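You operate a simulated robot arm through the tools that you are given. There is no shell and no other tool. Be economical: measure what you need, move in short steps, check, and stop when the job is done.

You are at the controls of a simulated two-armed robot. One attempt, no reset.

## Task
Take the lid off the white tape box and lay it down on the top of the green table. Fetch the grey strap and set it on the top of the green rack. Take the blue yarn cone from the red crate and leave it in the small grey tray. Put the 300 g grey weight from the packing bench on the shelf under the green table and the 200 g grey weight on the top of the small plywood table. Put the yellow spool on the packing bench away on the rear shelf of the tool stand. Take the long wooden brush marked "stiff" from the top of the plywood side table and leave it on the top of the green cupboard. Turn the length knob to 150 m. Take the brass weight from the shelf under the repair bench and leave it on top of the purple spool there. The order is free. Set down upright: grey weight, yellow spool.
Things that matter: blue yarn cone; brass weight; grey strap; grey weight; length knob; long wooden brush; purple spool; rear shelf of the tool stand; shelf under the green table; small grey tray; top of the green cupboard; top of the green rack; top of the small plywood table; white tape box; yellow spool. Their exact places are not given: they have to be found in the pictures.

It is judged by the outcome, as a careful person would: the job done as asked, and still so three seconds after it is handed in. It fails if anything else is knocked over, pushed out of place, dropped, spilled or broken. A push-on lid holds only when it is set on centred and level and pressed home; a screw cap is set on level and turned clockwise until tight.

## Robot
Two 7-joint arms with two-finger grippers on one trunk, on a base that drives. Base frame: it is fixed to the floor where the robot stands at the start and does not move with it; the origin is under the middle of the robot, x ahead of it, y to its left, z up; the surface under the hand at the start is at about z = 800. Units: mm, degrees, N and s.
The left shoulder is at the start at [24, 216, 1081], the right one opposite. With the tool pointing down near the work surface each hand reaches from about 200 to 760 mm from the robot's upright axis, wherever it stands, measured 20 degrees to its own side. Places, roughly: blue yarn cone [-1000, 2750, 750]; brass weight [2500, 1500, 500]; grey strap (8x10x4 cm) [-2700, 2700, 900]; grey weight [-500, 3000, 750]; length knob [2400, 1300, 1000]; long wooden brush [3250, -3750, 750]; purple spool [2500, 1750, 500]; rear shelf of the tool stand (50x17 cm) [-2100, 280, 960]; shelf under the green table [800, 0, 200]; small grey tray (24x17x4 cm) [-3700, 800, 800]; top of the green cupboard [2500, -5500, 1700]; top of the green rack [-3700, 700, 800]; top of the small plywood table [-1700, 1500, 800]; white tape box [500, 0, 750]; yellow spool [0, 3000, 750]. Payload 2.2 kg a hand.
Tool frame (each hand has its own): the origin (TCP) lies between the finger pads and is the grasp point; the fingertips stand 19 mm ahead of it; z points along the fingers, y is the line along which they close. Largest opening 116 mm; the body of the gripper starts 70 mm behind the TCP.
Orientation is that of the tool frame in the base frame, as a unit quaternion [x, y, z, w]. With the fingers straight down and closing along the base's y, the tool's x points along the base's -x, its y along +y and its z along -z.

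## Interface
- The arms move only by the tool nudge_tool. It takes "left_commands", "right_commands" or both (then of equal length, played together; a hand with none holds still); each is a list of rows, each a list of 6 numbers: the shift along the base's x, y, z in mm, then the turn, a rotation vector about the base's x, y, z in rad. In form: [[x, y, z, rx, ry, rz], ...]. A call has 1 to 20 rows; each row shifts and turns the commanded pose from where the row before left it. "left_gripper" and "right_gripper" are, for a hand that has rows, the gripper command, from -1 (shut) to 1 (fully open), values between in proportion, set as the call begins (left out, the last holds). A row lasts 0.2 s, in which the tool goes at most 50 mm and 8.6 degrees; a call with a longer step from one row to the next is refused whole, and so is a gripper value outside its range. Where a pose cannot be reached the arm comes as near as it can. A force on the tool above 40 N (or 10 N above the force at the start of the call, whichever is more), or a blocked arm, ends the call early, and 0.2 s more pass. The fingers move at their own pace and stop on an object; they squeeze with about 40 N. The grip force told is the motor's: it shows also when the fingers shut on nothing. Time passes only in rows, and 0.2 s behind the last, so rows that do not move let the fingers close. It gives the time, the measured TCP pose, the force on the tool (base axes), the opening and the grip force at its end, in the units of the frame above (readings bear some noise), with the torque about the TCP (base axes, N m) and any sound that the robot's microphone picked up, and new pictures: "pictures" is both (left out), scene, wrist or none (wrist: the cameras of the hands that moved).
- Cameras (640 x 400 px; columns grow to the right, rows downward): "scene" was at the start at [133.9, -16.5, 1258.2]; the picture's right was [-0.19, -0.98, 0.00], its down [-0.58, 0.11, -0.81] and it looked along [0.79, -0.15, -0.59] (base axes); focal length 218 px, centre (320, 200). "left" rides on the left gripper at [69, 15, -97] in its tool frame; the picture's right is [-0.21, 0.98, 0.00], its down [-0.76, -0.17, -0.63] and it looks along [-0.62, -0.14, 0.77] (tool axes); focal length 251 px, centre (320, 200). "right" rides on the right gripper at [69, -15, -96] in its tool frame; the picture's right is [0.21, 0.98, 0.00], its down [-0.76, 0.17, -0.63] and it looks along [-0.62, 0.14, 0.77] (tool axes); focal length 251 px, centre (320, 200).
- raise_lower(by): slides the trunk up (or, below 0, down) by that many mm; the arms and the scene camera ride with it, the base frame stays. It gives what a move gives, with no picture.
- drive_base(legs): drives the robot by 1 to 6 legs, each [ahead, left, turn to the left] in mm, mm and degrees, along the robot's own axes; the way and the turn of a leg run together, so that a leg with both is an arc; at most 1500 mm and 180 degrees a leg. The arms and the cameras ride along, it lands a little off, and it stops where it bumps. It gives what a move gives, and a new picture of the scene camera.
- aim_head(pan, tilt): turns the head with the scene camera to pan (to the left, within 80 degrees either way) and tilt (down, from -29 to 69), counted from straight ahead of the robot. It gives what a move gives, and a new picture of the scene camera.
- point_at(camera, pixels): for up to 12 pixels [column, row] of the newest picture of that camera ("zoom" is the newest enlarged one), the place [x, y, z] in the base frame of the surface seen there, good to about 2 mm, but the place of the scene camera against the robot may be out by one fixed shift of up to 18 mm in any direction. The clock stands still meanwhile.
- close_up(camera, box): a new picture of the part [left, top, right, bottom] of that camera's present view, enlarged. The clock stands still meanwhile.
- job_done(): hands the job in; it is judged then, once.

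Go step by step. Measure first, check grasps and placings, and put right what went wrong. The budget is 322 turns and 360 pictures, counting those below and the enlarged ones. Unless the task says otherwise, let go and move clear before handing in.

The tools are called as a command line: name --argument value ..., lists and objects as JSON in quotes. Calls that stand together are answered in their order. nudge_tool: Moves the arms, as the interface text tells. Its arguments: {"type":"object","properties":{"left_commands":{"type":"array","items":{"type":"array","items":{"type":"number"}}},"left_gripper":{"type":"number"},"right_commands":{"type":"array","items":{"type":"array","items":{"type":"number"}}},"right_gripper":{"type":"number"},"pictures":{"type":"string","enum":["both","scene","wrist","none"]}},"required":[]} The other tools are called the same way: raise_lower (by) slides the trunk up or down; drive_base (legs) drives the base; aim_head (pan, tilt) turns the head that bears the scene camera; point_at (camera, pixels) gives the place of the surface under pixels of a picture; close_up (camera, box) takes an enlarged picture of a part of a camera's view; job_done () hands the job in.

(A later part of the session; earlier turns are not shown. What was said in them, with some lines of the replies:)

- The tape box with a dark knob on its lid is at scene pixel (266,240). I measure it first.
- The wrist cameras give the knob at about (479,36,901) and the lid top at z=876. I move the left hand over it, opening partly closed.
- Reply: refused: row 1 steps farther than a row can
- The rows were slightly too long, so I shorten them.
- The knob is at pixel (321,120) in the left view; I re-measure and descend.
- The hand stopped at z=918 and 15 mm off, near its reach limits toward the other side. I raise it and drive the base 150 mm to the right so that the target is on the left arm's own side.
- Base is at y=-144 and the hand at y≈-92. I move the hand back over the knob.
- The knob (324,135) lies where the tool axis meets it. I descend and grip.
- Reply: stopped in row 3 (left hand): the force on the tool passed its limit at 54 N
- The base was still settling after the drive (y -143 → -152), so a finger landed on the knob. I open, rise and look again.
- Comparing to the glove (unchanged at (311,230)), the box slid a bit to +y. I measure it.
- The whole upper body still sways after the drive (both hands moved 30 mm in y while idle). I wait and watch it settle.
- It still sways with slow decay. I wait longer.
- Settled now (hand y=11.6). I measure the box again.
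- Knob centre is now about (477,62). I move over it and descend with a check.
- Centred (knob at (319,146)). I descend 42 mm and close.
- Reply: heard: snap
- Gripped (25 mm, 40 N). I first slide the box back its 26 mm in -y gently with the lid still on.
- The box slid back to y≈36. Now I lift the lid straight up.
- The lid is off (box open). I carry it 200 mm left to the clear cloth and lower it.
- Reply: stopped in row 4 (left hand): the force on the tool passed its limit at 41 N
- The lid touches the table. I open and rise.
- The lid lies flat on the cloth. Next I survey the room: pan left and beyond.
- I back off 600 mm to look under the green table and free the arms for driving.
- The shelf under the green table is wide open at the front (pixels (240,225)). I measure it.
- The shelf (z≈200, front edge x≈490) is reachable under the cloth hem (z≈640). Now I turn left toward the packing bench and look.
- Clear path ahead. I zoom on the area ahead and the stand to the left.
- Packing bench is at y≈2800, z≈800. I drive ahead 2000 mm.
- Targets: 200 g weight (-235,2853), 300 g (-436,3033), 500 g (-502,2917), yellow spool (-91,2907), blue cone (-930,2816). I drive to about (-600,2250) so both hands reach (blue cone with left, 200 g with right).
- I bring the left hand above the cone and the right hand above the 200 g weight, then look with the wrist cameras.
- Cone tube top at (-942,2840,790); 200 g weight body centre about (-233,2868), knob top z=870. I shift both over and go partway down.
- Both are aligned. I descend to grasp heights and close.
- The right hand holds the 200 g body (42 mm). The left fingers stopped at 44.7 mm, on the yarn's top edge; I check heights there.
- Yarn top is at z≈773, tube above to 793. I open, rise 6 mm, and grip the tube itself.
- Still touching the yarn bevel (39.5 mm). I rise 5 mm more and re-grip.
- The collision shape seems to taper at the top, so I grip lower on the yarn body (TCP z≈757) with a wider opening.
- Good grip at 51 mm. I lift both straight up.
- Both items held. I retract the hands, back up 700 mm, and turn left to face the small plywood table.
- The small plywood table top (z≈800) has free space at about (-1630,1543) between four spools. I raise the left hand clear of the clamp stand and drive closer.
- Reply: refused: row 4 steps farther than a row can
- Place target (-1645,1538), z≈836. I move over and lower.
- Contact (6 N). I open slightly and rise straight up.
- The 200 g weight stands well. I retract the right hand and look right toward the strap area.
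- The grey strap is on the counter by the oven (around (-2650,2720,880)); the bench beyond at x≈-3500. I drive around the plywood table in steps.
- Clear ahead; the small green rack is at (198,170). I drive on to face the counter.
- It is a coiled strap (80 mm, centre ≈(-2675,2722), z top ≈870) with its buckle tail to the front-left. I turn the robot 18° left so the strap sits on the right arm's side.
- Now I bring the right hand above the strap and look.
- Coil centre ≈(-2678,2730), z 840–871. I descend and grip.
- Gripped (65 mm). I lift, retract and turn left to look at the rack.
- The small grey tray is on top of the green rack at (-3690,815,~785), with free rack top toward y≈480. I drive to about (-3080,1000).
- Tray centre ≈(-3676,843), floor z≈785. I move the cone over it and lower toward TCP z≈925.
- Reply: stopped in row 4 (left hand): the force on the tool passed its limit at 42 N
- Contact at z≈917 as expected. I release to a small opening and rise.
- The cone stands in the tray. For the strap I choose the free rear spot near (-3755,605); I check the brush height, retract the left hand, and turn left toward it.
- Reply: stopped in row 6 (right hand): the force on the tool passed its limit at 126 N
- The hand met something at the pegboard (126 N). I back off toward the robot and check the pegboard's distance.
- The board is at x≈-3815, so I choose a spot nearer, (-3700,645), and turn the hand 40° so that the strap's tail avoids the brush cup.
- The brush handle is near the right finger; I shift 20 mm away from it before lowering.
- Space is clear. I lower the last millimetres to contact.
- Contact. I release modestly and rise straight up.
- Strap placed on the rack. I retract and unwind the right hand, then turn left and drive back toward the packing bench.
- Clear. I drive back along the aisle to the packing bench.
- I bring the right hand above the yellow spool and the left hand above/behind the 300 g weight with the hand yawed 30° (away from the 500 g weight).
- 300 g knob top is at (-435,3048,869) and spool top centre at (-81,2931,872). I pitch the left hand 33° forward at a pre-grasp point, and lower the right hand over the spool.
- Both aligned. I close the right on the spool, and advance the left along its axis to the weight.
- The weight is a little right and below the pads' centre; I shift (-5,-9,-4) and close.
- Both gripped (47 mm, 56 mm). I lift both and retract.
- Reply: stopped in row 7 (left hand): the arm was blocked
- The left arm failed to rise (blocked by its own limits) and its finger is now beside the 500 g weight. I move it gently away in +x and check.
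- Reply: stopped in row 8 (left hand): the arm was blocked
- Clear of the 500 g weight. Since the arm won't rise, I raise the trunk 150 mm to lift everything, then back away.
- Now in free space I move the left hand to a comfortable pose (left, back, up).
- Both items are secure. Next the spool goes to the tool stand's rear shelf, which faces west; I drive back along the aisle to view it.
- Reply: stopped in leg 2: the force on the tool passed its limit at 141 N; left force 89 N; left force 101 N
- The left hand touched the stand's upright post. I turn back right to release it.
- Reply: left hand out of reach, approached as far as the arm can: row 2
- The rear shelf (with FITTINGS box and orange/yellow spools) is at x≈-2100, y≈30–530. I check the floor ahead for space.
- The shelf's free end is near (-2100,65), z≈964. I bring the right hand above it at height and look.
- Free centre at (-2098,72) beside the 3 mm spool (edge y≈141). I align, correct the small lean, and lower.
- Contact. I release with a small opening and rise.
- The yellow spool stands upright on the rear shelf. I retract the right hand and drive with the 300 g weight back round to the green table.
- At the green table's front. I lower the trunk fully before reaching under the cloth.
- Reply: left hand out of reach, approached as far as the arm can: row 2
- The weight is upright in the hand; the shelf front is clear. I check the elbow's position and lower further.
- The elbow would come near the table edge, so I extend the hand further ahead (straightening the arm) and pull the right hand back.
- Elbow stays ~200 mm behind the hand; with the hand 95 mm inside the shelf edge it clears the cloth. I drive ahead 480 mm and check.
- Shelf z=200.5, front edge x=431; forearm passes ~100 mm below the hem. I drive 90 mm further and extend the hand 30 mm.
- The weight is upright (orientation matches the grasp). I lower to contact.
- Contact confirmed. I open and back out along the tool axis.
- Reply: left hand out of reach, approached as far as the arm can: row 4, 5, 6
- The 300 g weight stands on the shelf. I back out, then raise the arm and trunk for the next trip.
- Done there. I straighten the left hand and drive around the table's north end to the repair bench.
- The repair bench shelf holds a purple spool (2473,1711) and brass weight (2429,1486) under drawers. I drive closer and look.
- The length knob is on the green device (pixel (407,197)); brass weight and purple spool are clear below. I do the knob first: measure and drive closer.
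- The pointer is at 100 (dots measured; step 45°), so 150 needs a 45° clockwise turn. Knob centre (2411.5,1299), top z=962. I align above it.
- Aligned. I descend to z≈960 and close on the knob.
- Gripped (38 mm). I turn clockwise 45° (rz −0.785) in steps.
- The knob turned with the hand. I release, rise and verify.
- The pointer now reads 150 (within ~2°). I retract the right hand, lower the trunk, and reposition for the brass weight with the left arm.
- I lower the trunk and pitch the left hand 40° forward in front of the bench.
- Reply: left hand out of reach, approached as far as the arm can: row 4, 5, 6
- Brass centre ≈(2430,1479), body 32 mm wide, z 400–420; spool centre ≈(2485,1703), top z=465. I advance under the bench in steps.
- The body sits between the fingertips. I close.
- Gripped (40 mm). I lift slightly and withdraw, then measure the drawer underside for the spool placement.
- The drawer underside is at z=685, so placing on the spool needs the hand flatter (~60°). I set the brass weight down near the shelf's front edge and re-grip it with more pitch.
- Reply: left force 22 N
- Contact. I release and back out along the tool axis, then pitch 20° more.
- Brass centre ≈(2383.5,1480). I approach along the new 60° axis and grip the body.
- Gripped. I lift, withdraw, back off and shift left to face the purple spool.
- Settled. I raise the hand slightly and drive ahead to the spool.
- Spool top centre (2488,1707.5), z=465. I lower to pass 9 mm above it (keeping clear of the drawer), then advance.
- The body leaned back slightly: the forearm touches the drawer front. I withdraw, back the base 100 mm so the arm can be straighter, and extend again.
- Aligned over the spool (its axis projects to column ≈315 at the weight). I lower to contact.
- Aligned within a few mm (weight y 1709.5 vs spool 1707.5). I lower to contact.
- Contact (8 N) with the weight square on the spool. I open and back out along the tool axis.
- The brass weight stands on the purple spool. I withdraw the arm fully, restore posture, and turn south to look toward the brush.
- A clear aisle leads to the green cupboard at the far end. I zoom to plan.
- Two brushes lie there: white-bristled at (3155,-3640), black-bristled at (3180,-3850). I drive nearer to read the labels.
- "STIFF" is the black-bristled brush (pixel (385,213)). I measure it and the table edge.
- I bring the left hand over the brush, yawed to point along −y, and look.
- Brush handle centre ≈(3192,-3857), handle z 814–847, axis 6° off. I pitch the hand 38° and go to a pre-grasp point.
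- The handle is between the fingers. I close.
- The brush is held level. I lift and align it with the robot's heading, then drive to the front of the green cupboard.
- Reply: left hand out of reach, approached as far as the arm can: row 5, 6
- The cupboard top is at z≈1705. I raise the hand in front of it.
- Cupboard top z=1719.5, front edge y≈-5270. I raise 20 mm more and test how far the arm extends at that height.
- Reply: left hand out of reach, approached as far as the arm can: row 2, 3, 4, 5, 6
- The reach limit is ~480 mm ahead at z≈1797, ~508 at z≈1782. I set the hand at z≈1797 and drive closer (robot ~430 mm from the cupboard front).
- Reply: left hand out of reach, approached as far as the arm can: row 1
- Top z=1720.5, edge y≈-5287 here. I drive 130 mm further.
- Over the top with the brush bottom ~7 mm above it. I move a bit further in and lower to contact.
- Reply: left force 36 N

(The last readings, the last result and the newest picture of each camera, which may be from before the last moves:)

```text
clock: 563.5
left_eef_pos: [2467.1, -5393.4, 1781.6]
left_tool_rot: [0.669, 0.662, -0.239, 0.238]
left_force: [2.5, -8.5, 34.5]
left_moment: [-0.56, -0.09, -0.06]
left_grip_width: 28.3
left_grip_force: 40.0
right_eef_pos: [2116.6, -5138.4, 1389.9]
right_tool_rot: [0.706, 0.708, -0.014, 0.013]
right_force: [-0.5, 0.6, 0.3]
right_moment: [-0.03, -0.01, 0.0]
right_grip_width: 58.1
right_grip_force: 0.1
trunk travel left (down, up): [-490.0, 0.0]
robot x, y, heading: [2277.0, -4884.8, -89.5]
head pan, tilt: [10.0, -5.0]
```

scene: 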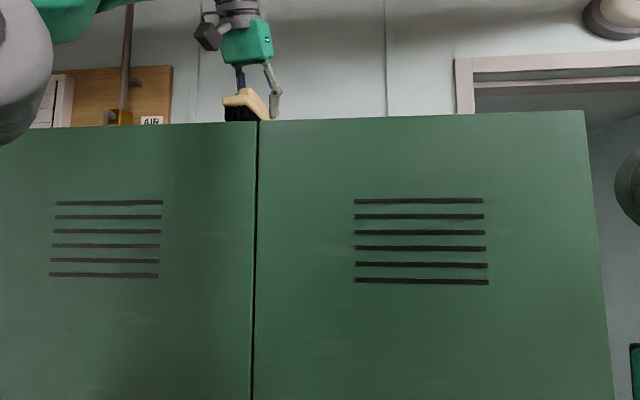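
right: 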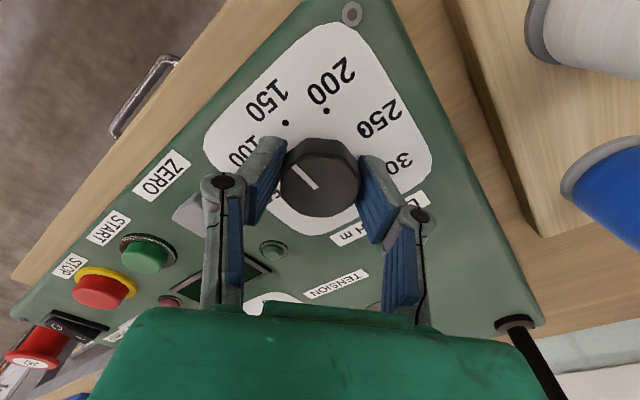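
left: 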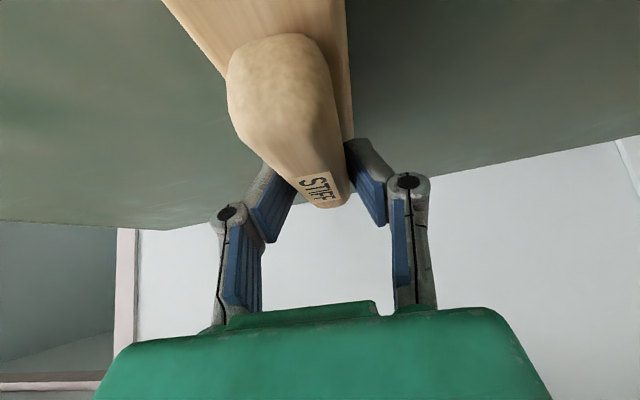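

Firm contact. I ease up 2 mm, open and retreat up and back.

nudge_tool --left_commands '[[0, 0, 2, 0, 0, 0], [0, 0, 0, 0, 0, 0]]' --pictures "none"

nudge_tool --left_commands '[[0, 0, 0, 0, 0, 0], [0, 0, 0, 0, 0, 0], [0, 8, 10, 0, 0, 0], [0, 14, 18, 0, 0, 0], [0, 14, 18, 0, 0, 0], [0, 20, 15, 0, 0, 0], [0, 30, 5, 0, 0, 0], [0, 30, 0, 0, 0, 0], [0, 0, 0, 0, 0, 0]]' --left_gripper 0.2 --pictures "both"

```text
clock: 564.1
left_eef_pos: [2467.0, -5392.5, 1781.8]
left_tool_rot: [0.67, 0.662, -0.236, 0.237]
left_force: [1.5, -3.2, 23.2]
left_moment: [-1.01, 0.0, -0.01]
left_grip_width: 28.5
left_grip_force: 40.4
right_eef_pos: [2118.3, -5137.2, 1389.8]
right_tool_rot: [0.706, 0.708, -0.015, 0.014]
right_force: [-0.5, 1.1, 0.1]
right_moment: [-0.01, 0.0, -0.01]
right_grip_width: 58.1
right_grip_force: 0.1
trunk travel left (down, up): [-490.0, 0.0]
robot x, y, heading: [2275.5, -4884.2, -89.5]
head pan, tilt: [10.0, -5.0]
```

```text
clock: 566.1
left_eef_pos: [2477.5, -5263.2, 1821.4]
left_tool_rot: [0.67, 0.664, -0.237, 0.235]
left_force: [0.5, -0.2, 0.4]
left_moment: [0.03, 0.03, -0.02]
left_grip_width: 69.3
left_grip_force: 0.0
left hand out of reach, approached as far as the arm can: row 3, 4, 5, 6
right_eef_pos: [2122.6, -5139.4, 1389.2]
right_tool_rot: [0.706, 0.708, -0.015, 0.012]
right_force: [1.2, 0.3, -0.1]
right_moment: [0.02, 0.03, -0.02]
right_grip_width: 57.9
right_grip_force: 0.0
trunk travel left (down, up): [-490.0, 0.0]
robot x, y, heading: [2275.5, -4885.2, -89.5]
head pan, tilt: [10.0, -5.0]
```

scene: 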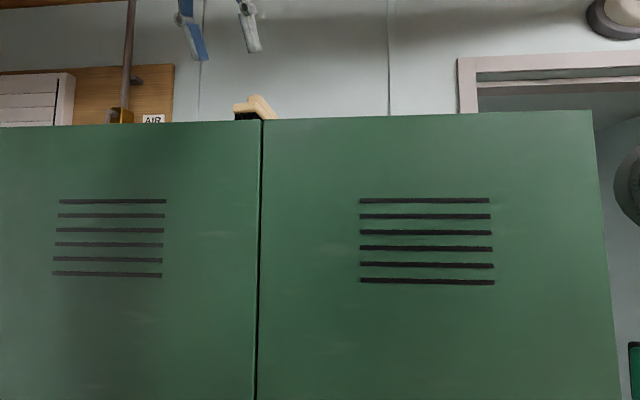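
left: 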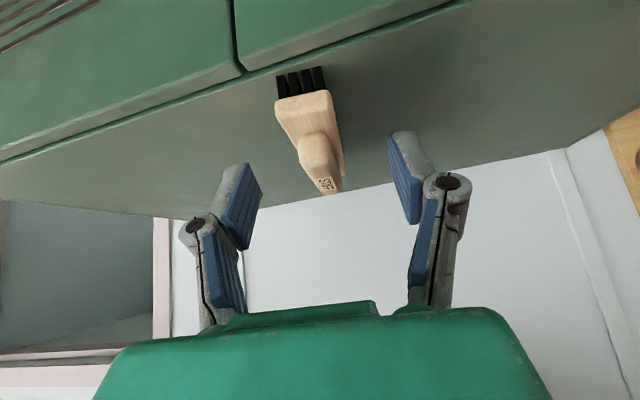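

The brush stands on the cupboard top. I back off clear and take a last check of it.

point_at --camera "left" --pixels '[[300, 88], [280, 95], [322, 70], [310, 110], [250, 80], [330, 180]]'

drive_base --legs '[[-400, 0, 0]]'

```text
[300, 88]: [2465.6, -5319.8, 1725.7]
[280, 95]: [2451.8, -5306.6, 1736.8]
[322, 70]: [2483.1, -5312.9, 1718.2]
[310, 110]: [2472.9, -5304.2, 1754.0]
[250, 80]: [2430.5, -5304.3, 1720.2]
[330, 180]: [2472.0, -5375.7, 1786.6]
```

```text
clock: 568.6
left_eef_pos: [2466.3, -4865.1, 1823.1]
left_tool_rot: [0.67, 0.664, -0.234, 0.236]
left_force: [0.0, -0.1, 0.1]
left_moment: [0.03, 0.02, -0.01]
left_grip_width: 69.7
left_grip_force: 0.1
right_eef_pos: [2114.2, -4740.5, 1387.7]
right_tool_rot: [0.705, 0.709, -0.013, 0.012]
right_force: [0.1, -0.4, -0.5]
right_moment: [0.02, -0.01, -0.02]
right_grip_width: 57.7
right_grip_force: 0.1
trunk travel left (down, up): [-490.0, 0.0]
robot x, y, heading: [2277.3, -4479.7, -89.6]
head pan, tilt: [10.0, -5.0]
```

scene: 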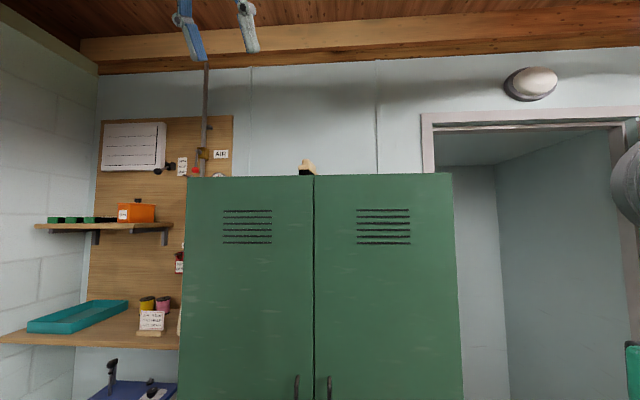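

The brush rests fully on the cupboard top (near end 18 mm inside the edge) and the robot is clear. Every item in the task has been done and checked, so I hand in.

job_done

```text
The job is handed in.
```

I've handed the job in; every task was done and each placement was checked in the pictures, but the result is not known yet.

- **Tape box:** it slid about 28 mm when a finger landed on its knob. I slid it back to within a few mm before taking the lid off.
- **Pegboard:** the right hand struck it, or a tag on it, near the green rack (126 N). The tags still in view were hanging.
- **Tool stand:** the left hand pressed on its upright post (141 N), and nothing visibly moved.
- **500 g weight:** the left hand came right beside it, and it did not visibly move.
- **Repair bench:** the left forearm briefly leaned on a closed drawer front while I placed the brass weight.
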